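You operate a simulated robot arm through the tools that you are given. There is no shell and no other tool. Be economical: measure what you need, move in short steps, check, and stop when the job is done.

The job below is to be done with a simulated two-armed robot. You get a single attempt, and the scene is never put back.

TASK
Heat the travel iron, hold the tray cloth and press the creases out.
Fine: wait for the lamp; keep clear of the hot sole; dock the iron and switch off. What is to be rubbed or washed off counts as gone when no trace of it is left.

Only the result counts: the job must be done as asked and must still hold three seconds after the hand-in. Knocking over, shifting, dropping, spilling or breaking anything else fails it. Flat cloth is picked up by pressing the open fingertips on it (5 to 10 N) and closing them slowly along it; thin cloth reads only 2 to 8 mm in the jaws.

THE ROBOT
Two 7-joint arms with two-finger parallel grippers on one trunk, on a base that drives. Base frame: it is fixed to the floor where the robot stands at the start and does not move with it; the origin is under the middle of the robot, x ahead of it, y to its left, z up; the surface under the hand at the start is at about z = 912. Units: mm, degrees, N and s.
The left shoulder is at the start at [106, 171, 1188], the right one opposite. With the tool pointing down near the work surface each hand reaches from about 420 to 900 mm from the robot's upright axis, wherever it stands, measured 20 degrees to its own side. Places, roughly: iron lamp [700, -300, 900]; iron switch [700, -100, 900]; tray cloth (24x17x5 cm) [500, -100, 900]. Payload 4.4 kg a hand.
Tool frame (each hand has its own): the origin (TCP) lies between the finger pads and is the grasp point; the fingertips stand 23 mm ahead of it; z points along the fingers, y is the line along which they close. The gripper opens to 94 mm. The fingers are 38 mm wide and 10 mm thick; the gripper's body (54 by 96 mm) begins 39 mm behind the TCP.
Orientation is that of the tool frame in the base frame, as a unit quaternion [x, y, z, w]. With the fingers straight down and closing along the base's y, the tool's x points along the base's -x, its y along +y and its z along -z.

THE INTERFACE
- The arms move only by the tool servo_tool. It takes "left_series", "right_series" or both (then of equal length, played together; a hand with none holds still); each is a list of rows, each a list of 7 numbers: the closure in counts, from 0 (fully open) to 255 (shut), then the shift along the tool's x, y, z in cm, then the turn, a rotation vector about the tool's x, y, z in degrees. In form: [[claw, dx, dy, dz, wx, wy, wz], ...]. A call has 1 to 8 rows; each row is the pose to reach, as a shift and turn from the pose commanded when the call began, along the tool's axes at that moment. A row lasts 0.2 s, in which the tool goes at most 50 mm and 8.6 degrees; a call with a longer step from one row to the next is refused whole, and so is a gripper value outside its range. Where a pose cannot be reached the arm comes as near as it can. A force on the tool above 40 N (or 10 N above the force at the start of the call, whichever is more), or a blocked arm, ends the call early, and 0.2 s more pass. The fingers move at their own pace (about 72 mm/s each) and stop on an object; they squeeze with about 43 N. The grip force told is the motor's: it shows also when the fingers shut on nothing. Time passes only in rows, and 0.2 s behind the last, so rows that repeat a pose let the fingers close. It gives the time, the measured TCP pose, the force on the tool (base axes), the opening and the grip force at its end, in the units of the frame above (readings bear some noise), with the torque about the TCP (base axes, N m) and any sound that the robot's microphone picked up.
- Cameras (640 x 400 px; columns grow to the right, rows downward): "scene" is now at [216.7, -29.8, 1346.6]; the picture's right is [-0.33, -0.95, 0.00], its down [-0.39, 0.14, -0.91] and it looks along [0.86, -0.30, -0.42] (base axes); focal length 214 px, centre (320, 200). "left" rides on the left gripper at [86, -16, -75] in its tool frame; the picture's right is [0.18, 0.98, 0.00], its down [-0.58, 0.11, -0.81] and it looks along [-0.79, 0.15, 0.59] (tool axes); focal length 243 px, centre (320, 200). "right" rides on the right gripper at [86, 16, -75] in its tool frame; the picture's right is [-0.18, 0.98, 0.00], its down [-0.58, -0.11, -0.81] and it looks along [-0.79, -0.15, 0.59] (tool axes); focal length 243 px, centre (320, 200). There is no depth. A picture from a camera that has moved, and an enlarged one, comes with that camera's place and axes in the base frame and with its lens.
- capture(camera): a new picture of that camera. It takes no simulated time.
- raise_lower(by): slides the trunk up (or, below 0, down) by that many mm; the arms and the scene camera ride with it, the base frame stays. It gives what a move gives, with no picture.
- drive_base(legs): drives the robot by 1 to 6 legs, each [ahead, left, turn to the left] in mm, mm and degrees, along the robot's own axes; the way and the turn of a leg run together, so that a leg with both is an arc; at most 1500 mm and 180 degrees a leg. The arms and the cameras ride along, it lands a little off, and it stops where it bumps. It gives what a move gives.
- aim_head(pan, tilt): turns the head with the scene camera to pan (to the left, within 80 degrees either way) and tilt (down, from -29 to 69), counted from straight ahead of the robot. It gives what a move gives.
- enlarge(camera, box): a new picture of the part [left, top, right, bottom] of that camera's present view, enlarged. It takes no simulated time.
- hand_in(): hands the job in; it is judged then, once.

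Work in short steps. Places have to be worked out from the pictures, the camera data and where the tool is seen: move nearer, look again, correct. Check each grasp and each placing, and mend what went wrong. You have 120 turns and 92 pictures in all, those below and enlarged ones among them. Open the grippers and draw the arms clear of the work before you hand the job in, unless the task says otherwise; then end with one line.

The tools are called after ">>>" as name(argument=value, ...) on one line, values as JSON. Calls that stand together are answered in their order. servo_tool: Moves the arms, as the interface text tells. Its arguments: {"type":"object","properties":{"left_series":{"type":"array","items":{"type":"array","items":{"type":"number"}}},"right_series":{"type":"array","items":{"type":"array","items":{"type":"number"}}}},"required":[]} The other tools are called the same way: raise_lower (by) slides the trunk up or down; drive_base (legs) drives the base; aim_head (pan, tilt) turns the head that bears the scene camera; capture (camera) takes a picture; enlarge (camera, box) takes an enlarged picture of a part of a camera's view; hand_in () hands the job in.

At the start:

```text
time_s: 0.0
left_tcp_pos: [508.6, 23.8, 1290.8]
left_ee_rot: [0.0, 1.0, 0.0, 0.002]
left_wrist_force: [1.5, -1.8, 0.0]
left_moment: [0.0, -0.02, -0.03]
left_finger_gap: 94.0
left_finger_force: 0.1
right_tcp_pos: [429.3, -310.7, 1314.3]
right_ee_rot: [0.0, 1.0, 0.0, 0.0]
right_wrist_force: [-0.1, 0.7, 1.5]
right_moment: [-0.02, 0.02, 0.02]
right_finger_gap: 94.3
right_finger_force: 0.0
trunk travel left (down, up): [-200.0, 188.0]
robot x, y, heading: [2.7, 1.8, -0.1]
head pan, tilt: [-19.0, 24.6]
```

scene: 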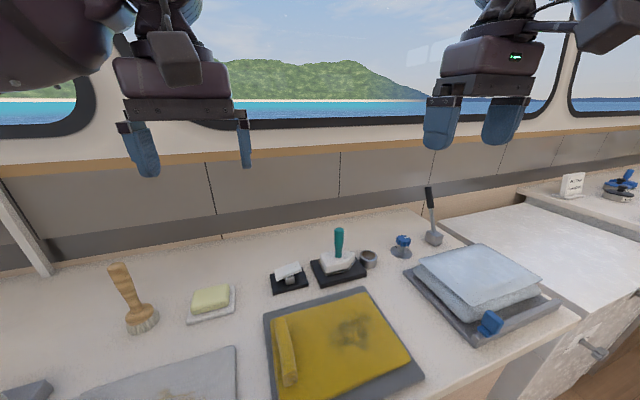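
right: 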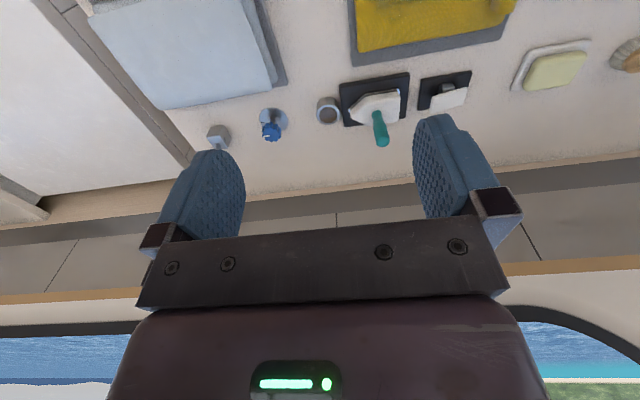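
left: 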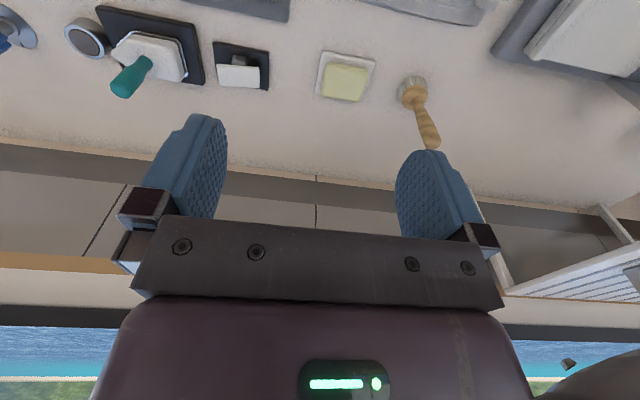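

The scene shows a yellow cloth on a grey mat, an iron with a teal handle on a dock, a round knob and a lamp. I enlarge to identify the parts.

>>> enlarge(camera="scene", box=[240, 210, 460, 400])

>>> enlarge(camera="right", box=[180, 50, 500, 250])

>>> aim_head(pan=-10, tilt=50)

>>> capture(camera="scene")

```text
2.11 times, centred on (350, 305) of scene
camera zoom: at [216.7, -29.8, 1346.6], right [-0.33, -0.95, 0.0], down [-0.39, 0.14, -0.91], along [0.86, -0.3, -0.42], focal length 452 px, centre (257, -21)
```

zoom: 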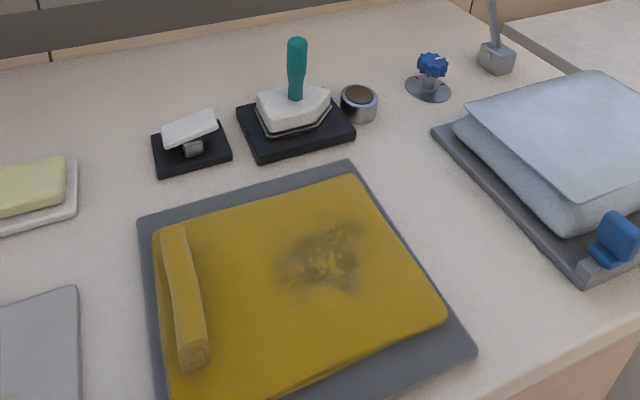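

```text
2.00 times, centred on (340, 150) of right
camera zoom: at [342.7, -295.0, 1389.5], right [0.18, 0.98, 0.0], down [0.58, -0.11, 0.81], along [0.79, -0.15, -0.59], focal length 485 px, centre (280, 300)
```

zoom: 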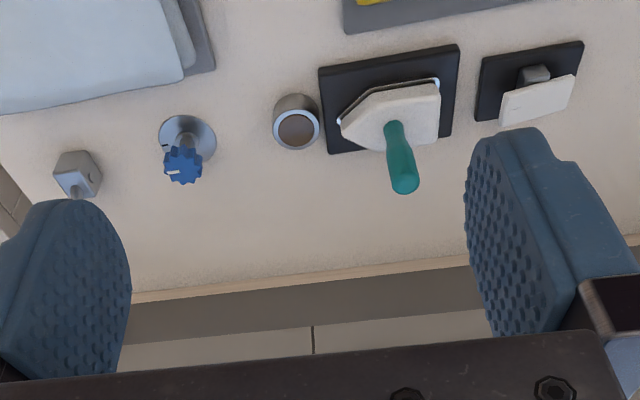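

```text
time_s: 0.9
left_tcp_pos: [508.2, 24.5, 1290.1]
left_ee_rot: [0.0, 1.0, 0.0, 0.002]
left_wrist_force: [0.0, -0.4, 0.1]
left_moment: [0.03, 0.04, 0.02]
left_finger_gap: 94.2
left_finger_force: 0.0
right_tcp_pos: [429.3, -310.5, 1315.0]
right_ee_rot: [0.0, 1.0, 0.0, 0.0]
right_wrist_force: [0.1, -0.1, 0.7]
right_moment: [0.05, -0.02, -0.01]
right_finger_gap: 93.8
right_finger_force: 0.0
trunk travel left (down, up): [-200.0, 188.0]
robot x, y, heading: [-0.2, 1.7, 0.2]
head pan, tilt: [-10.0, 50.0]
```

```text
86 pictures are left
camera scene: at [205.4, -13.2, 1308.5], right [-0.17, -0.98, 0.0], down [-0.75, 0.13, -0.64], along [0.63, -0.11, -0.77], focal length 214 px, centre (320, 200)
```

scene: 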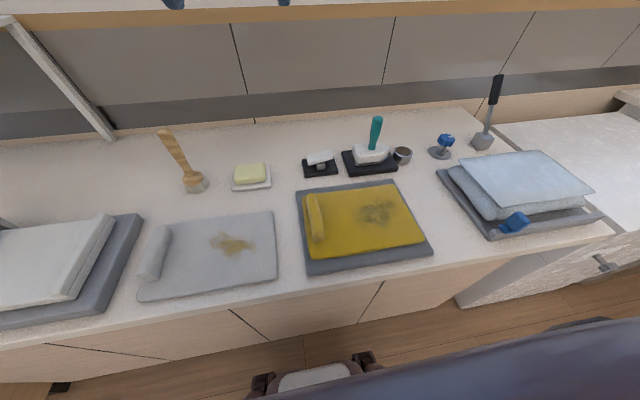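

The rocker switch on its black base, the iron on its dock and the round lamp are all visible. I move the right hand lower for a closer view of them.

>>> servo_tool(right_series=[[0, -0.8, 2.5, 3, 0, 0, 0], [0, -1.6, 5, 6, 0, 0, 0], [0, -2.4, 7.5, 9, 0, 0, 0], [0, -3.2, 10, 12, 0, 0, 0], [0, -4, 12.5, 15, 0, 0, 0], [0, -5, 15, 18, 0, 0, 0], [0, -5, 15, 18, 0, 0, 0]])

>>> capture(camera="right")

>>> capture(camera="scene")

```text
time_s: 2.5
left_tcp_pos: [506.8, 24.1, 1292.8]
left_ee_rot: [0.0, 1.0, 0.001, 0.003]
left_wrist_force: [-0.4, -0.6, 1.0]
left_moment: [0.01, 0.0, 0.01]
left_finger_gap: 93.9
left_finger_force: 0.1
right_tcp_pos: [476.8, -162.6, 1138.9]
right_ee_rot: [0.0, 1.0, 0.0, 0.001]
right_wrist_force: [0.1, 0.7, 0.7]
right_moment: [-0.03, 0.0, -0.02]
right_finger_gap: 93.9
right_finger_force: 0.2
trunk travel left (down, up): [-200.0, 188.0]
robot x, y, heading: [4.4, -2.0, 0.2]
head pan, tilt: [-10.0, 50.0]
```

```text
85 pictures are left
camera right: at [390.6, -146.0, 1213.1], right [0.18, 0.98, 0.0], down [0.58, -0.11, 0.81], along [0.79, -0.15, -0.59], focal length 243 px, centre (320, 200)
```

right: 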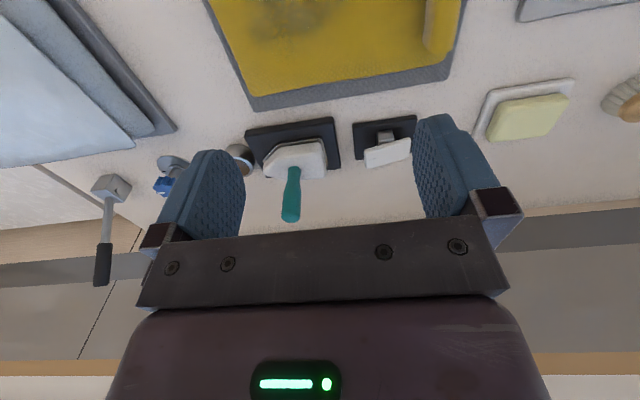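

```text
84 pictures are left
camera scene: at [203.9, -13.1, 1308.9], right [-0.17, -0.98, 0.0], down [-0.75, 0.13, -0.64], along [0.63, -0.11, -0.77], focal length 214 px, centre (320, 200)
```

scene: 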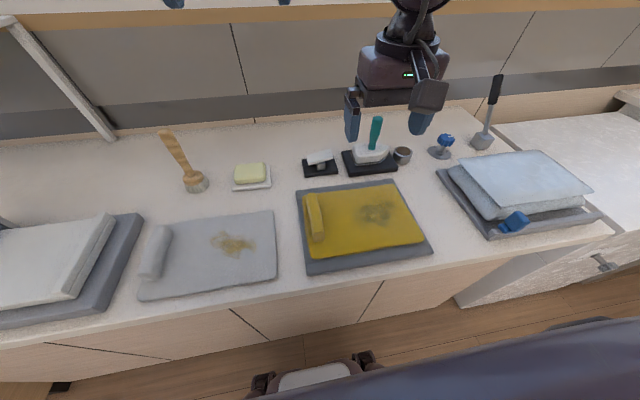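

I zoom on the switch and dock in both views to read the rocker state.

>>> enlarge(camera="right", box=[230, 90, 430, 230])

>>> enlarge(camera="scene", box=[290, 105, 470, 215])

```text
2.86 times, centred on (330, 160) of right
camera zoom: at [390.6, -146.0, 1213.1], right [0.18, 0.98, 0.0], down [0.58, -0.11, 0.81], along [0.79, -0.15, -0.59], focal length 693 px, centre (291, 314)
```

zoom: 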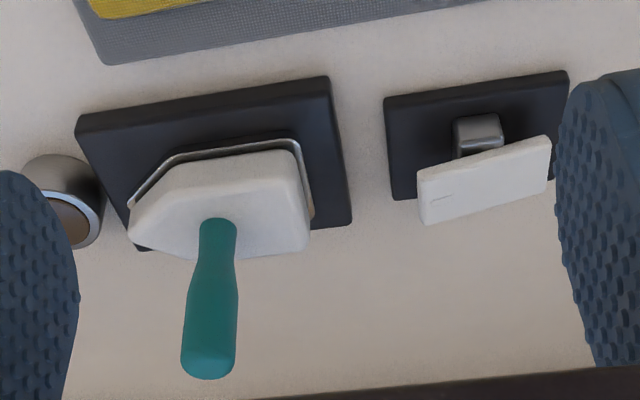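

```text
3.56 times, centred on (380, 160) of scene
camera zoom: at [203.9, -13.1, 1308.9], right [-0.17, -0.98, 0.0], down [-0.75, 0.13, -0.64], along [0.63, -0.11, -0.77], focal length 763 px, centre (107, 342)
```

zoom: 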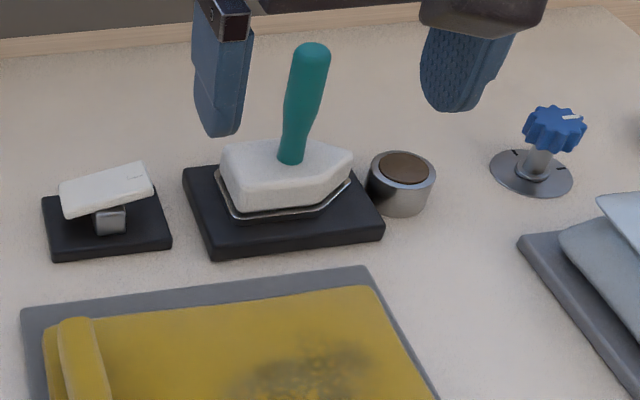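

Triangulation puts the raised (marked) end of the rocker near [663, -116, 939], and the lamp is dark. I close the right fingers and move above that end.

>>> servo_tool(right_series=[[255, -3, 1, 2, 0, 0, 0], [255, -6, 2, 4, 0, 0, 0], [255, -9, 3, 6, 0, 0, 0], [255, -12, 4, 8.5, 0, 0, 0], [255, -15, 4.8, 11, 0, 0, 0], [255, -18.3, 4.8, 13.9, 0, 0, 0], [255, -18.3, 4.8, 15, 0, 0, 0], [255, -18.3, 4.8, 15, 0, 0, 0]])

>>> enlarge(camera="right", box=[200, 50, 440, 250])

>>> enlarge(camera="scene", box=[270, 85, 450, 215])

```text
time_s: 4.3
left_tcp_pos: [509.1, 22.7, 1290.7]
left_ee_rot: [0.0, 1.0, 0.001, 0.002]
left_wrist_force: [-0.3, 0.4, 0.1]
left_moment: [0.04, -0.01, 0.04]
left_finger_gap: 93.8
left_finger_force: 0.0
right_tcp_pos: [578.5, -221.8, 1042.0]
right_ee_rot: [0.0, 1.0, 0.001, 0.0]
right_wrist_force: [0.6, -0.8, -0.2]
right_moment: [0.02, 0.0, 0.0]
right_finger_gap: 0.1
right_finger_force: 42.0
right hand out of reach, approached as far as the arm can: row 1, 2, 3, 4, 5, 6, 7, 8
trunk travel left (down, up): [-200.0, 188.0]
robot x, y, heading: [1.1, 2.6, 0.1]
head pan, tilt: [-10.0, 50.0]
```

```text
2.00 times, centred on (320, 150) of right
camera zoom: at [490.5, -206.5, 1115.9], right [0.18, 0.98, 0.0], down [0.58, -0.11, 0.81], along [0.79, -0.15, -0.59], focal length 485 px, centre (320, 300)
```

zoom: 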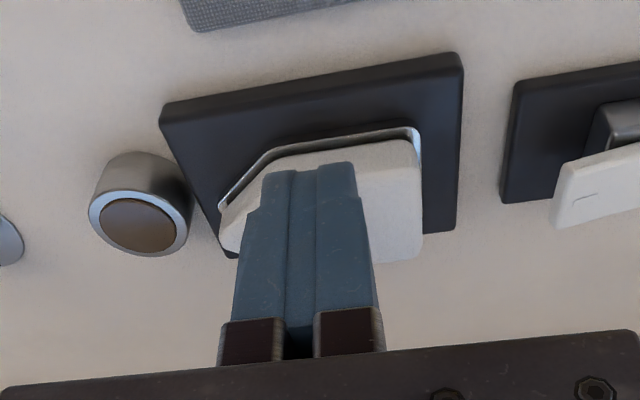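

```text
3.08 times, centred on (360, 150) of scene
camera zoom: at [205.7, -14.0, 1308.4], right [-0.17, -0.98, 0.0], down [-0.75, 0.13, -0.64], along [0.63, -0.11, -0.77], focal length 660 px, centre (197, 354)
```

zoom: 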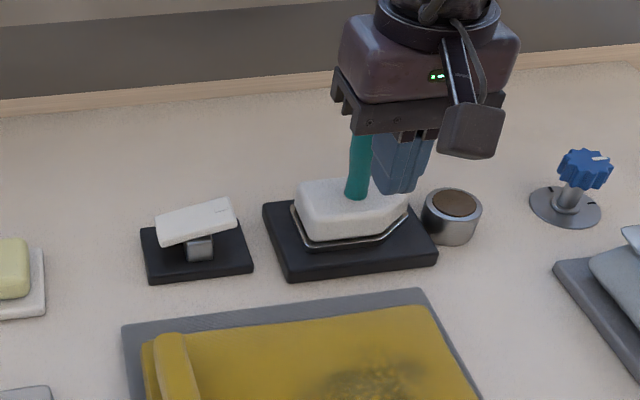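

The right arm fell short and sits beside the handle, untouched (no force, iron still seated). I lift and draw it back, out of harm's way.

>>> servo_tool(right_series=[[255, 2, 0, -2, 0, 0, 0], [255, 5, 0, -5, 0, 0, 0], [255, 8, 0, -8, 0, 0, 0], [255, 10, 0, -10, 0, 0, 0], [255, 10, 0, -10, 0, 0, 0]])

```text
time_s: 5.5
left_tcp_pos: [509.2, 24.8, 1290.9]
left_ee_rot: [0.0, 1.0, 0.0, 0.001]
left_wrist_force: [0.1, -0.3, 0.0]
left_moment: [-0.04, 0.04, 0.01]
left_finger_gap: 94.0
left_finger_force: 0.1
right_tcp_pos: [478.2, -216.2, 1140.7]
right_ee_rot: [0.0, 1.0, 0.0, -0.001]
right_wrist_force: [-0.7, -0.7, -0.7]
right_moment: [-0.02, 0.01, 0.01]
right_finger_gap: 0.1
right_finger_force: 42.4
trunk travel left (down, up): [-200.0, 188.0]
robot x, y, heading: [0.2, 3.1, -0.2]
head pan, tilt: [-10.0, 50.0]
```

Arm is clear. I drive 150 mm to the left so that the switch lies better in the right arm's reach.

>>> drive_base(legs=[[0, 150, 0]])

```text
time_s: 7.4
left_tcp_pos: [508.5, 170.2, 1290.0]
left_ee_rot: [0.0, 1.0, -0.001, 0.002]
left_wrist_force: [1.5, -0.2, -0.3]
left_moment: [0.03, -0.03, 0.01]
left_finger_gap: 94.0
left_finger_force: 0.1
right_tcp_pos: [477.2, -68.1, 1142.4]
right_ee_rot: [0.0, 1.0, 0.0, 0.0]
right_wrist_force: [0.7, -1.1, 0.0]
right_moment: [0.02, 0.03, -0.01]
right_finger_gap: 0.0
right_finger_force: 42.8
trunk travel left (down, up): [-200.0, 188.0]
robot x, y, heading: [-2.3, 145.8, 0.1]
head pan, tilt: [-10.0, 50.0]
```

Now I bring the closed right fingers above the raised rocker end, staying about 40 mm above it.

>>> servo_tool(right_series=[[255, -3, -0.8, 2.2, 0, 0, 0], [255, -6, -1.6, 4.4, 0, 0, 0], [255, -9, -2.4, 6.6, 0, 0, 0], [255, -12, -3.2, 8.8, 0, 0, 0], [255, -15, -4, 11, 0, 0, 0], [255, -18.4, -4.6, 13.2, 0, 0, 0], [255, -18.4, -4.6, 13.2, 0, 0, 0]])

>>> enlarge(camera="right", box=[200, 50, 440, 250])

>>> capture(camera="scene")

```text
time_s: 9.0
left_tcp_pos: [507.9, 169.8, 1290.8]
left_ee_rot: [-0.001, 1.0, 0.0, 0.002]
left_wrist_force: [-0.1, 0.2, 0.3]
left_moment: [0.0, -0.02, 0.01]
left_finger_gap: 94.1
left_finger_force: 0.0
right_tcp_pos: [627.6, -138.0, 1028.8]
right_ee_rot: [0.0, 1.0, 0.001, 0.0]
right_wrist_force: [0.1, -0.4, -0.1]
right_moment: [0.01, 0.03, -0.01]
right_finger_gap: 0.1
right_finger_force: 42.5
right hand out of reach, approached as far as the arm can: row 5, 6, 7
trunk travel left (down, up): [-200.0, 188.0]
robot x, y, heading: [1.7, 144.7, 0.1]
head pan, tilt: [-10.0, 50.0]
```

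```text
2.00 times, centred on (320, 150) of right
camera zoom: at [540.9, -121.5, 1104.1], right [0.18, 0.98, 0.0], down [0.58, -0.11, 0.81], along [0.79, -0.15, -0.59], focal length 485 px, centre (320, 300)
```

zoom: 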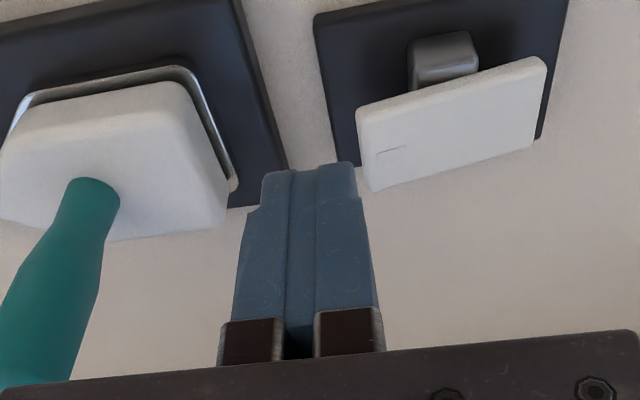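

```text
78 pictures are left
camera scene: at [205.3, 133.0, 1308.4], right [-0.17, -0.98, 0.0], down [-0.75, 0.13, -0.64], along [0.63, -0.11, -0.77], focal length 214 px, centre (320, 200)
```

scene: 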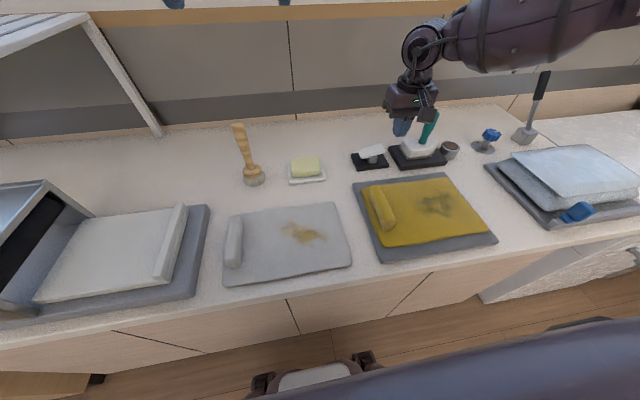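

The arm stopped short again at [628, -138, 1029]. I try small steps toward the target at this height to see which direction is limited.

>>> servo_tool(right_series=[[255, -1, 0, 0, 0, 0, 0], [255, -2, 0, 0, 0, 0, 0], [255, -3.3, 0, 0, 0, 0, 0], [255, -3.3, 0, 0, 0, 0, 0]])

>>> servo_tool(right_series=[[255, 0, 1, 0, 0, 0, 0], [255, 0, 2.4, 0, 0, 0, 0], [255, 0, 2.4, 0, 0, 0, 0]])

```text
time_s: 10.0
left_tcp_pos: [508.3, 169.8, 1291.5]
left_ee_rot: [0.0, 1.0, 0.0, 0.002]
left_wrist_force: [-0.6, -0.3, 0.3]
left_moment: [0.01, 0.06, -0.01]
left_finger_gap: 94.1
left_finger_force: 0.1
right_tcp_pos: [638.9, -148.9, 1035.8]
right_ee_rot: [0.0, 1.0, 0.001, 0.0]
right_wrist_force: [-0.3, -0.6, 0.1]
right_moment: [-0.01, -0.01, 0.02]
right_finger_gap: 0.0
right_finger_force: 42.3
right hand out of reach, approached as far as the arm can: row 1, 2, 3, 4
trunk travel left (down, up): [-200.0, 188.0]
robot x, y, heading: [0.8, 142.2, 0.1]
head pan, tilt: [-10.0, 50.0]
```

```text
time_s: 10.8
left_tcp_pos: [508.5, 170.9, 1290.1]
left_ee_rot: [0.0, 1.0, 0.0, 0.002]
left_wrist_force: [-0.2, -0.3, -0.8]
left_moment: [-0.02, 0.01, -0.01]
left_finger_gap: 93.9
left_finger_force: 0.1
right_tcp_pos: [628.4, -130.4, 1041.5]
right_ee_rot: [-0.001, 1.0, 0.0, 0.0]
right_wrist_force: [0.6, -0.2, -0.1]
right_moment: [0.0, -0.01, -0.03]
right_finger_gap: 0.0
right_finger_force: 42.3
right hand out of reach, approached as far as the arm can: row 1, 2, 3
trunk travel left (down, up): [-200.0, 188.0]
robot x, y, heading: [1.8, 145.9, -0.2]
head pan, tilt: [-10.0, 50.0]
```

The limit looks like a wrist-joint one rather than distance. I test turning the tool clockwise about the vertical while moving toward the target.

>>> servo_tool(right_series=[[255, 0, 0, 0, 0, 0, 8], [255, 0, 0, 0, 0, 0, 16], [255, 0, 0, 0, 0, 0, 24], [255, -1.5, 0.8, 0, 0, 0, 24], [255, -3.3, 1.6, 0, 0, 0, 24], [255, -3.3, 1.6, 0, 0, 0, 24]])

```text
time_s: 12.2
left_tcp_pos: [507.8, 170.3, 1290.6]
left_ee_rot: [0.0, 1.0, 0.001, 0.002]
left_wrist_force: [-0.2, 0.2, 0.0]
left_moment: [0.0, 0.05, 0.0]
left_finger_gap: 94.0
left_finger_force: 0.2
right_tcp_pos: [631.9, -132.2, 1047.4]
right_ee_rot: [0.208, 0.978, 0.0, -0.001]
right_wrist_force: [0.3, -0.3, -0.1]
right_moment: [-0.02, 0.0, 0.03]
right_finger_gap: 0.1
right_finger_force: 42.2
right hand out of reach, approached as far as the arm can: row 4, 5, 6
trunk travel left (down, up): [-200.0, 188.0]
robot x, y, heading: [-0.4, 145.8, 0.0]
head pan, tilt: [-10.0, 50.0]
```

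Yaw is not the limit; the elbow seems to be flared out. I back off, return the yaw and raise the trunk by 100 mm to change the shoulder height relative to the work.

>>> servo_tool(right_series=[[255, 2, 0, -2, 0, 0, -8], [255, 4, 0, -4, 0, 0, -16], [255, 6, 0, -4, 0, 0, -24], [255, 6, 0, -4, 0, 0, -24]])

>>> raise_lower(by=120)

>>> capture(camera="scene")

```text
time_s: 13.2
left_tcp_pos: [508.2, 170.7, 1291.6]
left_ee_rot: [0.0, 1.0, -0.001, 0.002]
left_wrist_force: [0.1, -1.4, 0.1]
left_moment: [-0.03, -0.02, -0.05]
left_finger_gap: 93.8
left_finger_force: 0.0
right_tcp_pos: [576.9, -106.1, 1089.6]
right_ee_rot: [0.0, 1.0, 0.0, -0.001]
right_wrist_force: [-0.3, -0.2, 0.2]
right_moment: [-0.03, 0.02, -0.03]
right_finger_gap: 0.0
right_finger_force: 42.4
trunk travel left (down, up): [-200.0, 188.0]
robot x, y, heading: [-0.5, 145.5, -0.3]
head pan, tilt: [-10.0, 50.0]
```

```text
time_s: 14.7
left_tcp_pos: [507.3, 170.4, 1410.3]
left_ee_rot: [0.0, 1.0, 0.001, 0.001]
left_wrist_force: [-0.5, 1.0, -0.6]
left_moment: [0.02, 0.03, -0.02]
left_finger_gap: 93.9
left_finger_force: 0.1
right_tcp_pos: [557.9, -108.2, 1265.7]
right_ee_rot: [0.0, 0.999, 0.0, 0.053]
right_wrist_force: [-0.7, -0.8, 0.6]
right_moment: [0.0, 0.02, 0.0]
right_finger_gap: 0.0
right_finger_force: 42.3
trunk travel left (down, up): [-320.0, 68.0]
robot x, y, heading: [-3.4, 143.7, -0.1]
head pan, tilt: [-10.0, 50.0]
```

```text
77 pictures are left
camera scene: at [136.7, 132.8, 1435.4], right [-0.17, -0.98, 0.0], down [-0.75, 0.13, -0.64], along [0.63, -0.11, -0.77], focal length 214 px, centre (320, 200)
```

scene: 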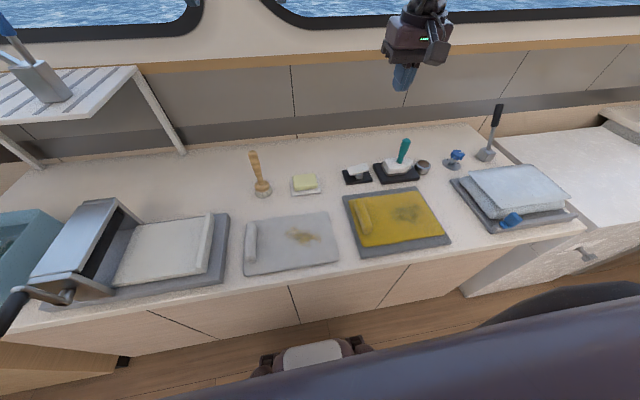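

The raise moved and slightly tilted the right hand. I now level it and head for the point above the rocker end again.

>>> servo_tool(right_series=[[255, -1, -0.1, 3.8, 0, 3, 0], [255, -2, -0.2, 7.6, 0, 6, 0], [255, -3, -0.3, 11.4, 0, 6, 0], [255, -4.5, -0.4, 15.2, 0, 6, 0], [255, -6, -0.5, 19, 0, 6, 0], [255, -7, -0.6, 22.8, 0, 6, 0], [255, -7.5, -0.6, 26.4, 0, 6, 0], [255, -7.5, -0.6, 26.4, 0, 6, 0]])

```text
time_s: 16.5
left_tcp_pos: [507.9, 169.1, 1410.4]
left_ee_rot: [-0.001, 1.0, 0.001, 0.002]
left_wrist_force: [0.5, -0.4, 0.0]
left_moment: [-0.01, 0.01, 0.01]
left_finger_gap: 93.9
left_finger_force: 0.2
right_tcp_pos: [527.5, -184.6, 1128.6]
right_ee_rot: [0.0, 1.0, 0.0, 0.001]
right_wrist_force: [0.1, 0.1, 0.2]
right_moment: [-0.02, 0.01, 0.02]
right_finger_gap: 0.0
right_finger_force: 42.4
right hand out of reach, approached as far as the arm can: row 1, 2, 3, 4, 5, 6, 7, 8
trunk travel left (down, up): [-320.0, 68.0]
robot x, y, heading: [1.7, 151.1, -0.0]
head pan, tilt: [-10.0, 50.0]
```

Raising made reach worse, so I retract up and lower the trunk below the starting height instead.

>>> servo_tool(right_series=[[255, 1, 0, -4, 0, 0, 0], [255, 2, 0, -8, 0, 0, 0], [255, 3, 0, -12, 0, 0, 0], [255, 3, 0, -16, 0, 0, 0], [255, 3, 0, -20, 0, 0, 0], [255, 3, 0, -20, 0, 0, 0]])

>>> raise_lower(by=-120)

>>> raise_lower(by=-80)

>>> capture(camera="scene")

```text
time_s: 17.9
left_tcp_pos: [508.1, 169.7, 1410.8]
left_ee_rot: [0.0, 1.0, 0.0, 0.002]
left_wrist_force: [-0.5, 0.1, 0.6]
left_moment: [-0.01, -0.01, 0.0]
left_finger_gap: 93.9
left_finger_force: 0.0
right_tcp_pos: [498.2, -191.0, 1326.8]
right_ee_rot: [-0.001, 1.0, 0.0, 0.002]
right_wrist_force: [-0.3, -0.4, 0.1]
right_moment: [-0.04, 0.02, 0.0]
right_finger_gap: 0.3
right_finger_force: 42.1
trunk travel left (down, up): [-320.0, 68.0]
robot x, y, heading: [-0.1, 143.2, 0.0]
head pan, tilt: [-10.0, 50.0]
```

```text
time_s: 19.4
left_tcp_pos: [504.5, 171.2, 1292.0]
left_ee_rot: [0.0, 1.0, -0.001, 0.003]
left_wrist_force: [-0.5, -0.4, 0.6]
left_moment: [0.04, -0.02, -0.02]
left_finger_gap: 94.0
left_finger_force: 0.1
right_tcp_pos: [495.4, -189.8, 1205.9]
right_ee_rot: [0.0, 1.0, 0.0, 0.003]
right_wrist_force: [0.4, 0.4, 0.1]
right_moment: [0.02, -0.03, -0.01]
right_finger_gap: 0.3
right_finger_force: 42.8
trunk travel left (down, up): [-200.0, 188.0]
robot x, y, heading: [1.8, 145.5, -0.1]
head pan, tilt: [-10.0, 50.0]
```

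```text
time_s: 20.6
left_tcp_pos: [504.9, 170.8, 1214.2]
left_ee_rot: [-0.001, 1.0, -0.001, 0.005]
left_wrist_force: [-0.6, -0.4, 1.2]
left_moment: [-0.01, -0.05, 0.01]
left_finger_gap: 94.2
left_finger_force: 0.1
right_tcp_pos: [495.7, -188.7, 1126.6]
right_ee_rot: [0.001, 1.0, 0.0, 0.004]
right_wrist_force: [-0.7, 0.8, 0.3]
right_moment: [0.05, -0.06, 0.02]
right_finger_gap: 0.0
right_finger_force: 42.2
trunk travel left (down, up): [-120.0, 268.0]
robot x, y, heading: [-1.2, 146.6, 0.0]
head pan, tilt: [-10.0, 50.0]
```

```text
76 pictures are left
camera scene: at [283.0, 133.2, 1216.2], right [-0.17, -0.98, 0.0], down [-0.75, 0.13, -0.64], along [0.63, -0.11, -0.77], focal length 214 px, centre (320, 200)
```

scene: 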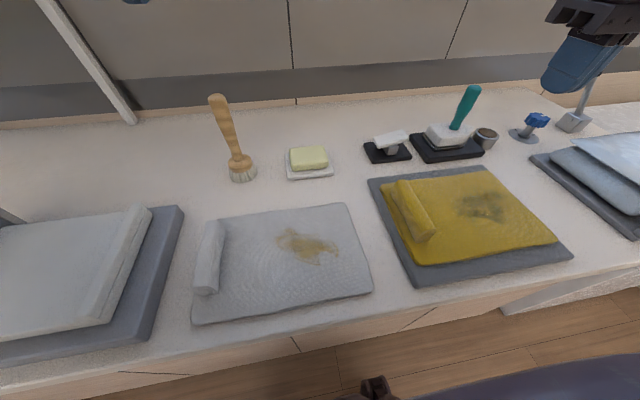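

Lowering brought the shoulders forward. I try the approach above the rocker end again.

>>> servo_tool(right_series=[[255, 0, 3, 2, 0, 0, 0], [255, -2, 6, 4, 0, 0, 0], [255, -5, 7.5, 6, 0, 0, 0], [255, -9, 7.5, 8, 0, 0, 0], [255, -13, 7.5, 10, 0, 0, 0], [255, -16.6, 7.5, 11.7, 0, 0, 0], [255, -16.6, 7.5, 11.7, 0, 0, 0]])

>>> enlarge(camera="right", box=[200, 50, 440, 250])

>>> enlarge(camera="scene", box=[340, 50, 540, 190])

```text
time_s: 22.2
left_tcp_pos: [506.4, 169.9, 1212.4]
left_ee_rot: [0.0, 1.0, -0.001, 0.003]
left_wrist_force: [-0.2, -0.3, -0.1]
left_moment: [-0.02, -0.06, 0.03]
left_finger_gap: 94.3
left_finger_force: 0.1
right_tcp_pos: [663.8, -113.8, 1009.7]
right_ee_rot: [0.0, 1.0, 0.0, 0.002]
right_wrist_force: [0.2, 0.9, -0.2]
right_moment: [-0.01, -0.01, -0.03]
right_finger_gap: 0.0
right_finger_force: 41.9
trunk travel left (down, up): [-120.0, 268.0]
robot x, y, heading: [3.9, 146.8, -0.2]
head pan, tilt: [-10.0, 50.0]
```

```text
2.00 times, centred on (320, 150) of right
camera zoom: at [576.7, -98.6, 1083.4], right [0.18, 0.98, 0.0], down [0.58, -0.11, 0.81], along [0.8, -0.15, -0.59], focal length 485 px, centre (320, 300)
```

zoom: 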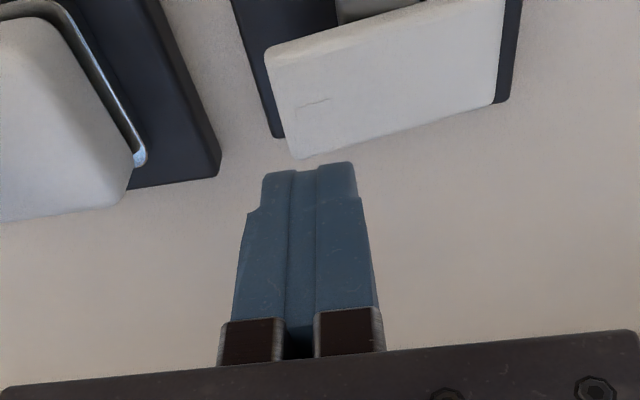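

```text
2.86 times, centred on (440, 120) of scene
camera zoom: at [284.1, 133.3, 1215.8], right [-0.17, -0.98, 0.0], down [-0.75, 0.13, -0.64], along [0.63, -0.11, -0.77], focal length 613 px, centre (-23, 429)
```

zoom: 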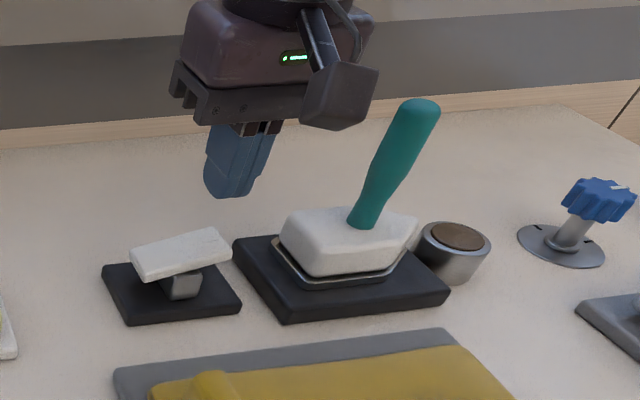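

The tip is above the raised end (plate about x 645–684, y from -127). I press down in small steps, watching force and sound.

>>> servo_tool(right_series=[[255, 0, 0, 2, 0, 0, 0], [255, 0, 0, 3.5, 0, 0, 0], [255, 0, 0, 4.3, 0, 0, 0], [255, 0, 0, 4.8, 0, 0, 0], [255, 0, 0, 5.2, 0, 0, 0], [255, 0, 0, 5.6, 0, 0, 0]])

>>> enlarge(camera="scene", box=[340, 50, 540, 190])

```text
time_s: 23.4
left_tcp_pos: [504.2, 169.7, 1213.5]
left_ee_rot: [0.002, 1.0, -0.001, 0.003]
left_wrist_force: [0.4, 0.1, 0.6]
left_moment: [0.05, 0.0, 0.0]
left_finger_gap: 94.1
left_finger_force: 0.1
right_tcp_pos: [663.6, -115.2, 964.7]
right_ee_rot: [0.0, 1.0, 0.002, 0.008]
right_wrist_force: [-11.1, -6.3, 30.5]
right_moment: [0.12, 0.78, 0.2]
right_finger_gap: 0.1
right_finger_force: 42.0
trunk travel left (down, up): [-120.0, 268.0]
robot x, y, heading: [0.9, 142.9, -0.1]
head pan, tilt: [-10.0, 50.0]
stopped in row 6 (right hand): the force on the tool passed its limit at 43 N (the readings are from after the stop); the commanded pose is now the measured one
```

```text
2.86 times, centred on (440, 120) of scene
camera zoom: at [281.3, 132.4, 1216.7], right [-0.17, -0.98, 0.0], down [-0.75, 0.13, -0.65], along [0.64, -0.11, -0.76], focal length 613 px, centre (-23, 429)
```

zoom: 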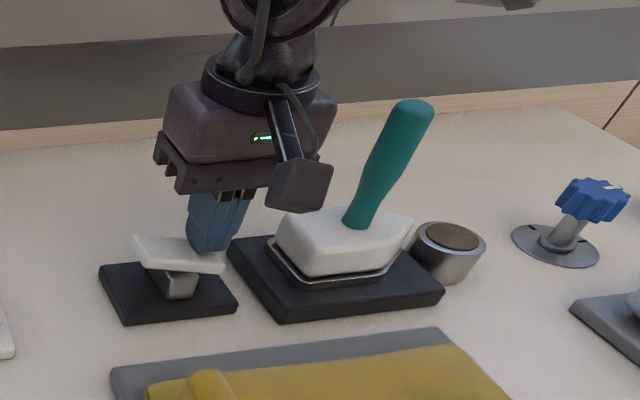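

The rocker has flipped to the other side. I lift off and check the switch and lamp.

>>> servo_tool(right_series=[[255, 0, 0, -1, 0, 0, 0], [255, 0, 0, -4, 0, 0, 0], [255, 0, 0, -8, 0, 0, 0], [255, 3, 0, -12, 0, 0, 0], [255, 7, 0, -16, 0, 0, 0], [0, 11, 0, -19, 0, 0, 0], [0, 15, 0, -20, 0, 0, 0], [0, 15, 0, -20, 0, 0, 0]])

>>> enlarge(camera="scene", box=[340, 50, 540, 190])

>>> capture(camera="right")

```text
refused: row 5 steps farther than a row can; nothing moved
```

```text
2.86 times, centred on (440, 120) of scene
camera zoom: at [281.3, 132.4, 1216.7], right [-0.17, -0.98, 0.0], down [-0.75, 0.13, -0.65], along [0.64, -0.11, -0.76], focal length 613 px, centre (-23, 429)
```

zoom: 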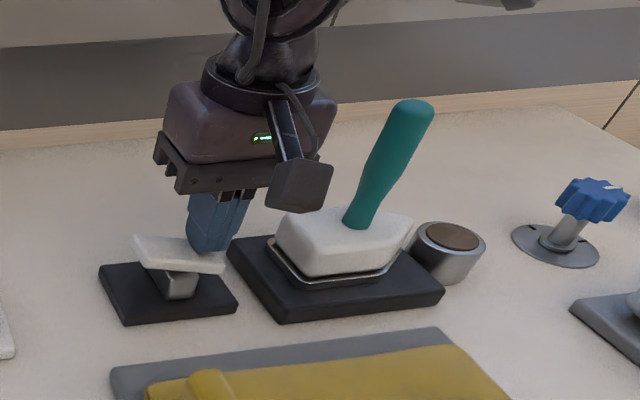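

```text
71 pictures are left
camera right: at [575.5, -100.3, 1037.9], right [0.18, 0.98, 0.01], down [0.57, -0.11, 0.82], along [0.8, -0.15, -0.58], focal length 243 px, centre (320, 200)
```

right: 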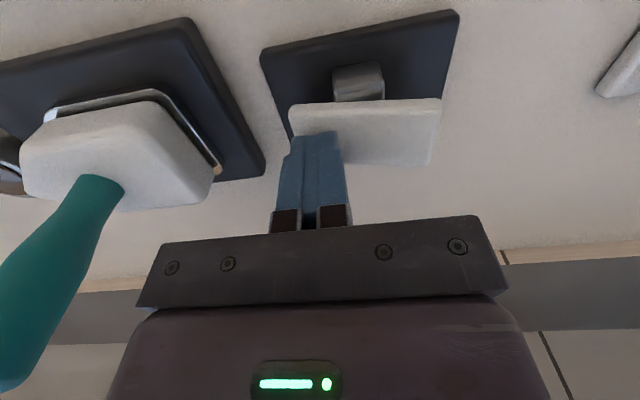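

One step was too long; I lift off with smaller steps.

>>> servo_tool(right_series=[[255, 0, 0, -1, 0, 0, 0], [255, 0, 0, -4, 0, 0, 0], [255, 0, 0, -8, 0, 0, 0], [255, 3, 0, -11, 0, 0, 0], [255, 6, 0, -14, 0, 0, 0], [0, 9, 0, -16, 0, 0, 0], [0, 13, 0, -16, 0, 0, 0], [0, 17, 0, -16, 0, 0, 0]])

>>> enlarge(camera="scene", box=[340, 50, 540, 190])

>>> capture(camera="right")

```text
time_s: 25.2
left_tcp_pos: [506.7, 169.4, 1211.2]
left_ee_rot: [0.0, 1.0, 0.0, 0.002]
left_wrist_force: [0.4, -0.2, 0.4]
left_moment: [0.0, 0.02, -0.01]
left_finger_gap: 94.0
left_finger_force: 0.1
right_tcp_pos: [495.8, -117.0, 1117.9]
right_ee_rot: [0.0, 1.0, 0.001, 0.005]
right_wrist_force: [-0.1, 0.0, 0.3]
right_moment: [-0.02, -0.02, 0.04]
right_finger_gap: 94.0
right_finger_force: 0.1
trunk travel left (down, up): [-120.0, 268.0]
robot x, y, heading: [-1.1, 143.9, -0.2]
head pan, tilt: [-10.0, 50.0]
```

```text
2.86 times, centred on (440, 120) of scene
camera zoom: at [284.4, 132.1, 1215.5], right [-0.17, -0.98, 0.0], down [-0.75, 0.13, -0.64], along [0.63, -0.11, -0.77], focal length 613 px, centre (-23, 429)
```

zoom: 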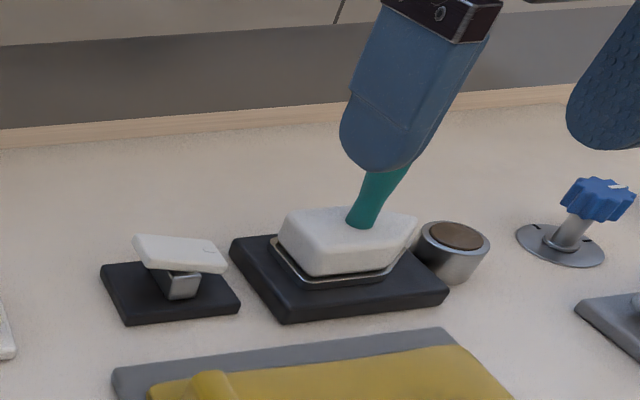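

```text
69 pictures are left
camera right: at [407.4, -102.0, 1191.9], right [0.18, 0.98, 0.0], down [0.57, -0.11, 0.81], along [0.8, -0.15, -0.58], focal length 243 px, centre (320, 200)
```

right: 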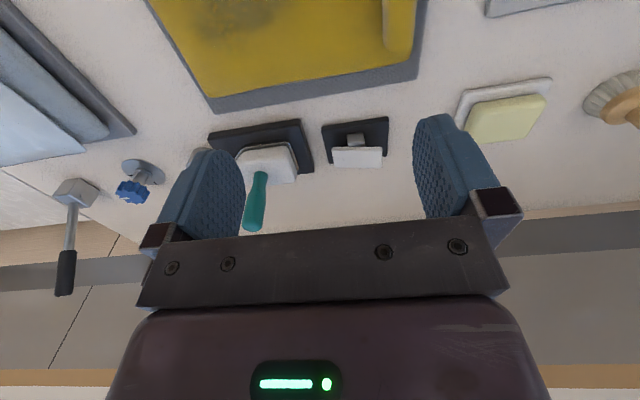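

The switch stays flipped; the lamp is still dark (heating). Meanwhile I drive back 170 mm to the right so that the left hand can reach the cloth's roll and the right the iron.

>>> drive_base(legs=[[0, -170, 0]])

>>> capture(camera="scene")

>>> capture(camera="left")

```text
time_s: 27.4
left_tcp_pos: [507.6, -2.0, 1210.5]
left_ee_rot: [0.0, 1.0, 0.0, 0.002]
left_wrist_force: [0.4, -0.4, 0.4]
left_moment: [0.03, -0.01, -0.01]
left_finger_gap: 94.0
left_finger_force: 0.1
right_tcp_pos: [495.0, -288.5, 1118.0]
right_ee_rot: [0.0, 1.0, 0.001, 0.005]
right_wrist_force: [0.0, 0.0, 0.2]
right_moment: [0.0, 0.02, 0.01]
right_finger_gap: 93.9
right_finger_force: 0.1
trunk travel left (down, up): [-120.0, 268.0]
robot x, y, heading: [-2.4, -25.1, 0.2]
head pan, tilt: [-10.0, 50.0]
```

```text
68 pictures are left
camera scene: at [285.1, -38.5, 1215.2], right [-0.17, -0.98, 0.0], down [-0.75, 0.13, -0.64], along [0.63, -0.11, -0.77], focal length 214 px, centre (320, 200)
```

scene: 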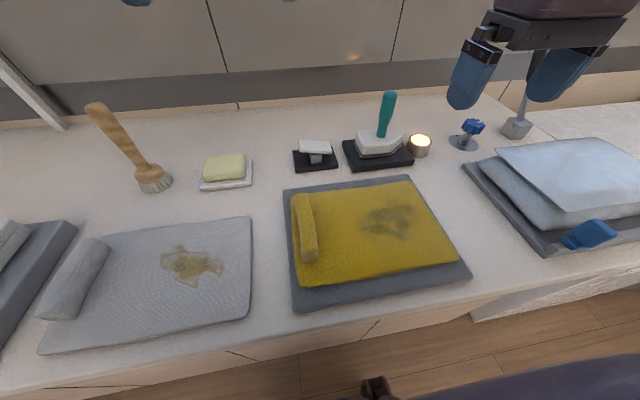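

```text
67 pictures are left
camera left: at [422.0, -17.1, 1284.6], right [-0.18, 0.98, 0.0], down [0.58, 0.11, 0.81], along [0.79, 0.15, -0.59], focal length 243 px, centre (320, 200)
```

left: 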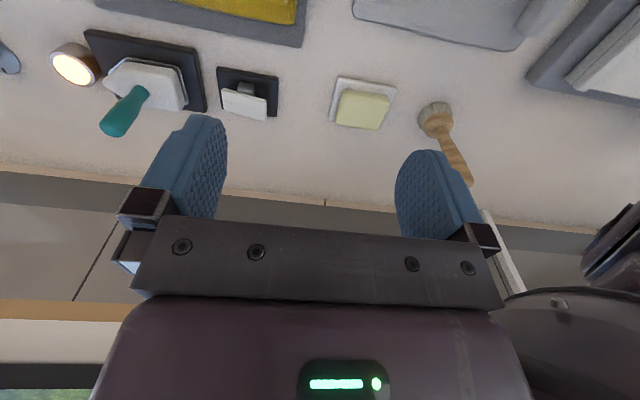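

The lamp is lit, so the iron is hot. The roll of the cloth runs along x from about 415 to 523 at y ≈ -49, top ≈ 940; I bring the open left hand above it.

>>> servo_tool(left_series=[[0, 0.3, -0.8, 4, 0, 0, 0], [0, 0.6, -1.6, 8, 0, 0, 0], [0, 0.9, -2.4, 12, 0, 0, 0], [0, 1.2, -3.2, 16, 0, 0, 0], [0, 1.8, -4.7, 19, 0, 0, 0], [0, 1.8, -4.7, 22, 0, 0, 0], [0, 1.8, -4.7, 22, 0, 0, 0]])

>>> capture(camera="left")

>>> capture(camera="scene")

```text
time_s: 29.0
left_tcp_pos: [489.0, -48.3, 989.9]
left_ee_rot: [0.0, 1.0, 0.0, 0.002]
left_wrist_force: [-0.2, 0.9, 0.7]
left_moment: [-0.02, -0.01, 0.01]
left_finger_gap: 94.2
left_finger_force: 0.1
right_tcp_pos: [494.8, -288.0, 1117.9]
right_ee_rot: [0.0, 1.0, 0.0, 0.005]
right_wrist_force: [-0.3, -0.2, -0.2]
right_moment: [0.01, -0.03, 0.02]
right_finger_gap: 94.1
right_finger_force: 0.0
trunk travel left (down, up): [-120.0, 268.0]
robot x, y, heading: [2.3, -24.4, -0.1]
head pan, tilt: [-10.0, 50.0]
```

```text
66 pictures are left
camera left: at [404.2, -63.2, 1064.5], right [-0.18, 0.98, 0.0], down [0.58, 0.11, 0.81], along [0.8, 0.15, -0.59], focal length 243 px, centre (320, 200)
```

left: 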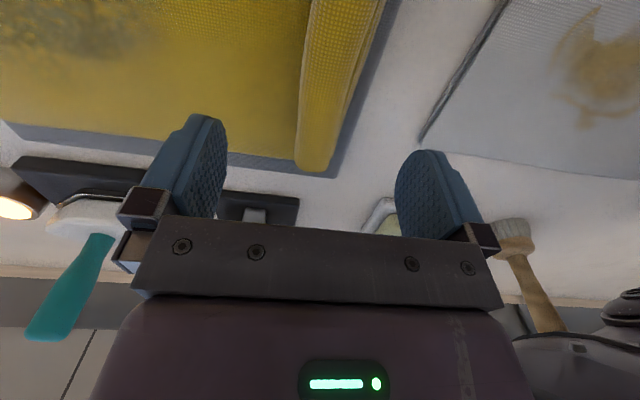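

```text
65 pictures are left
camera scene: at [284.7, -38.3, 1215.5], right [-0.17, -0.98, 0.0], down [-0.75, 0.13, -0.64], along [0.63, -0.11, -0.77], focal length 214 px, centre (320, 200)
```

scene: 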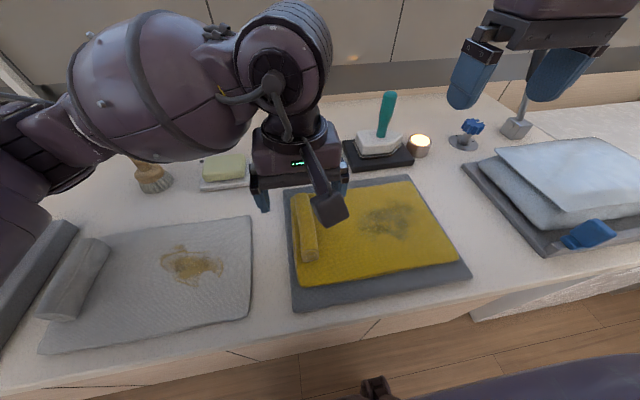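

The roll lies between the fingers at y ≈ -42. I shift 5 mm and descend gradually to tip height about 925, watching the force.

>>> servo_tool(left_series=[[0, 0, 0.5, 1.5, 0, 0, 0], [0, 0, 0.5, 3, 0, 0, 0], [0, 0, 0.5, 3.6, 0, 0, 0], [0, 0, 0.5, 4.2, 0, 0, 0], [0, 0, 0.5, 4.2, 0, 0, 0]])

>>> enlarge(camera="left", box=[120, 0, 480, 240])

>>> enlarge(camera="scene", box=[230, 130, 410, 290])

```text
time_s: 30.2
left_tcp_pos: [490.2, -42.7, 948.1]
left_ee_rot: [0.0, 1.0, 0.0, 0.001]
left_wrist_force: [0.8, -0.3, 0.6]
left_moment: [0.0, -0.01, 0.04]
left_finger_gap: 93.8
left_finger_force: 0.0
right_tcp_pos: [496.3, -288.2, 1116.2]
right_ee_rot: [0.0, 1.0, 0.001, 0.004]
right_wrist_force: [0.0, 0.5, -0.1]
right_moment: [-0.01, 0.01, 0.03]
right_finger_gap: 94.3
right_finger_force: 0.0
trunk travel left (down, up): [-120.0, 268.0]
robot x, y, heading: [0.9, -24.9, 0.0]
head pan, tilt: [-10.0, 50.0]
```

```text
1.67 times, centred on (300, 120) of left
camera zoom: at [403.9, -58.6, 1022.0], right [-0.18, 0.98, 0.0], down [0.58, 0.11, 0.81], along [0.79, 0.15, -0.59], focal length 404 px, centre (353, 333)
```

zoom: 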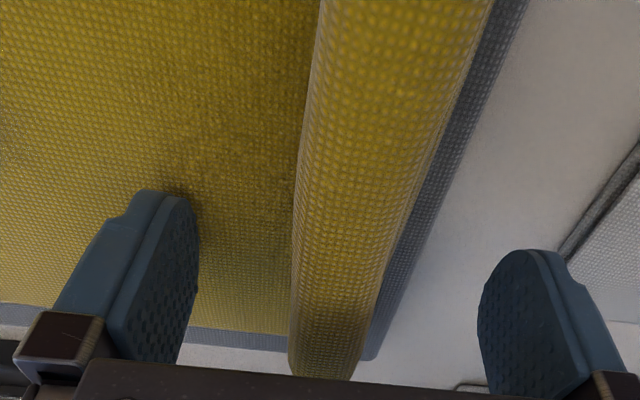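

```text
2.50 times, centred on (320, 210) of scene
camera zoom: at [285.1, -38.1, 1215.3], right [-0.17, -0.98, 0.0], down [-0.75, 0.13, -0.64], along [0.63, -0.11, -0.77], focal length 536 px, centre (320, 175)
```

zoom: 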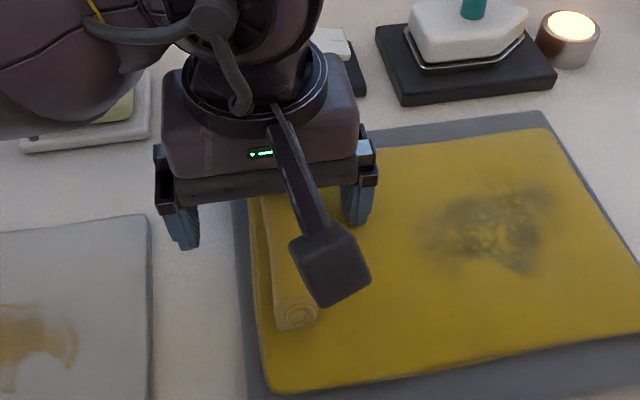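

No contact yet. I descend a little more in 3–4 mm steps.

>>> servo_tool(left_series=[[0, 0, 0, 0.4, 0, 0, 0], [0, 0, 0, 0.7, 0, 0, 0], [0, 0, 0, 1.0, 0, 0, 0], [0, 0, 0, 1.0, 0, 0, 0]])

```text
time_s: 31.0
left_tcp_pos: [491.0, -44.4, 945.5]
left_ee_rot: [0.003, 1.0, -0.008, 0.006]
left_wrist_force: [-6.0, 4.2, 27.8]
left_moment: [-1.26, 0.61, -0.45]
left_finger_gap: 91.9
left_finger_force: 0.0
right_tcp_pos: [494.9, -286.8, 1116.8]
right_ee_rot: [-0.001, 1.0, 0.0, 0.005]
right_wrist_force: [0.7, -0.4, 0.4]
right_moment: [0.01, 0.01, -0.03]
right_finger_gap: 93.8
right_finger_force: 0.1
trunk travel left (down, up): [-120.0, 268.0]
robot x, y, heading: [4.8, -23.6, 0.0]
head pan, tilt: [-10.0, 50.0]
stopped in row 4 (left hand): the force on the tool passed its limit at 43 N (the readings are from after the stop); the commanded pose is now the measured one
```

The finger touched the cloth surface at z ≈ 922. I lift 4 mm and close slowly on the roll.

>>> servo_tool(left_series=[[0, 0, 0, -0.4, 0, 0, 0], [80, 0, 0, -0.4, 0, 0, 0], [130, 0, 0, -0.4, 0, 0, 0], [180, 0, 0, -0.4, 0, 0, 0], [255, 0, 0, -0.4, 0, 0, 0], [255, 0, 0, -0.4, 0, 0, 0]])

>>> enlarge(camera="left", box=[120, 0, 480, 240])

>>> enlarge(camera="scene", box=[230, 130, 480, 320])

```text
time_s: 32.4
left_tcp_pos: [491.4, -44.3, 947.4]
left_ee_rot: [0.001, 1.0, -0.005, 0.004]
left_wrist_force: [0.2, 3.7, 13.3]
left_moment: [0.48, 0.09, 0.09]
left_finger_gap: 23.5
left_finger_force: 43.1
right_tcp_pos: [494.7, -287.1, 1117.7]
right_ee_rot: [0.0, 1.0, 0.0, 0.005]
right_wrist_force: [0.4, 0.2, -0.2]
right_moment: [0.03, 0.03, -0.03]
right_finger_gap: 94.1
right_finger_force: 0.0
trunk travel left (down, up): [-120.0, 268.0]
robot x, y, heading: [-1.2, -23.6, -0.2]
head pan, tilt: [-10.0, 50.0]
```

```text
1.67 times, centred on (300, 120) of left
camera zoom: at [405.0, -58.9, 1020.1], right [-0.18, 0.98, -0.01], down [0.57, 0.12, 0.81], along [0.8, 0.14, -0.59], focal length 404 px, centre (353, 333)
```

zoom: 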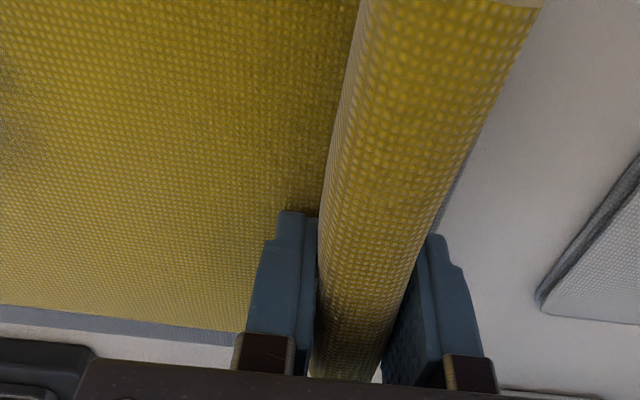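

```text
2.11 times, centred on (355, 225) of scene
camera zoom: at [284.4, -37.7, 1215.4], right [-0.17, -0.98, 0.0], down [-0.75, 0.13, -0.64], along [0.63, -0.11, -0.77], focal length 452 px, centre (246, 147)
```

zoom: 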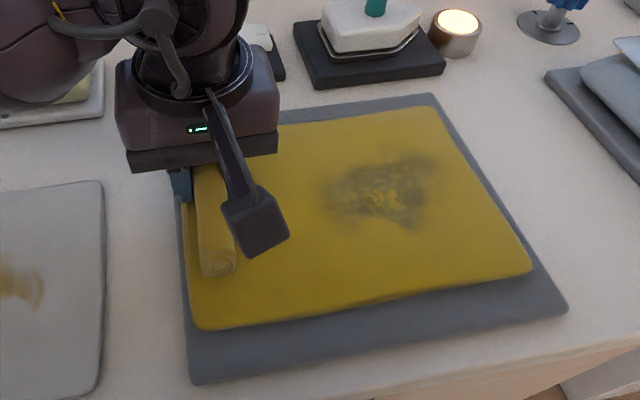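

The roll is gripped (gap 23.5 mm) and the cloth lies flat. The iron's handle triangulates to nearly vertical from [648,-229,955] to [657,-232,1037]; I move the open right hand above it.

>>> servo_tool(right_series=[[0, -3, 1.5, 0, 0, 0, 0], [0, -6, 3, 0, 0, 0, 0], [0, -9, 4.5, 1, 0, 0, 0], [0, -12, 5.7, 2, 0, 0, 0], [0, -15.8, 5.7, 3, 0, 0, 0], [0, -15.8, 5.7, 4, 0, 0, 0], [0, -15.8, 5.7, 4, 0, 0, 0]])

>>> capture(camera="right")

>>> enlarge(camera="scene", box=[290, 30, 490, 190])

```text
time_s: 34.0
left_tcp_pos: [493.1, -44.1, 947.1]
left_ee_rot: [0.0, 1.0, -0.005, 0.004]
left_wrist_force: [-1.3, -1.0, 10.9]
left_moment: [0.29, 0.07, 0.01]
left_finger_gap: 23.4
left_finger_force: 43.0
right_tcp_pos: [653.8, -229.1, 1079.0]
right_ee_rot: [0.0, 1.0, 0.001, 0.005]
right_wrist_force: [0.4, -0.1, 0.4]
right_moment: [0.01, 0.0, -0.01]
right_finger_gap: 94.2
right_finger_force: 0.0
trunk travel left (down, up): [-120.0, 268.0]
robot x, y, heading: [-1.2, -28.5, -0.1]
head pan, tilt: [-10.0, 50.0]
```

```text
60 pictures are left
camera right: at [566.2, -212.8, 1153.6], right [0.18, 0.98, 0.0], down [0.57, -0.11, 0.81], along [0.8, -0.15, -0.58], focal length 243 px, centre (320, 200)
```

right: 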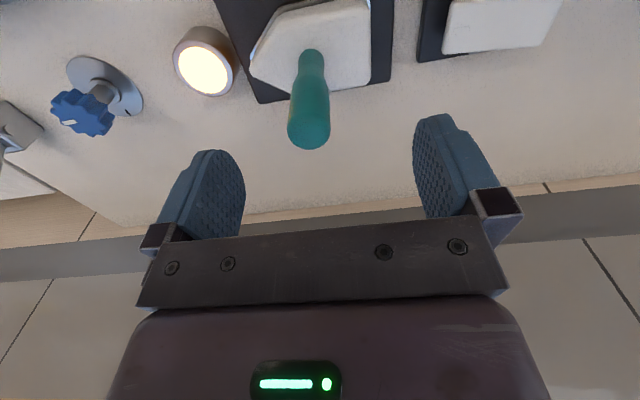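

```text
2.50 times, centred on (390, 110) of scene
camera zoom: at [284.5, -38.2, 1215.4], right [-0.17, -0.98, 0.0], down [-0.75, 0.13, -0.64], along [0.63, -0.11, -0.77], focal length 536 px, centre (145, 425)
```

zoom: 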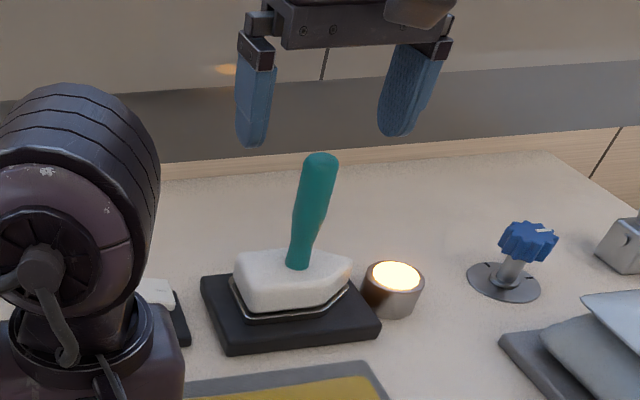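

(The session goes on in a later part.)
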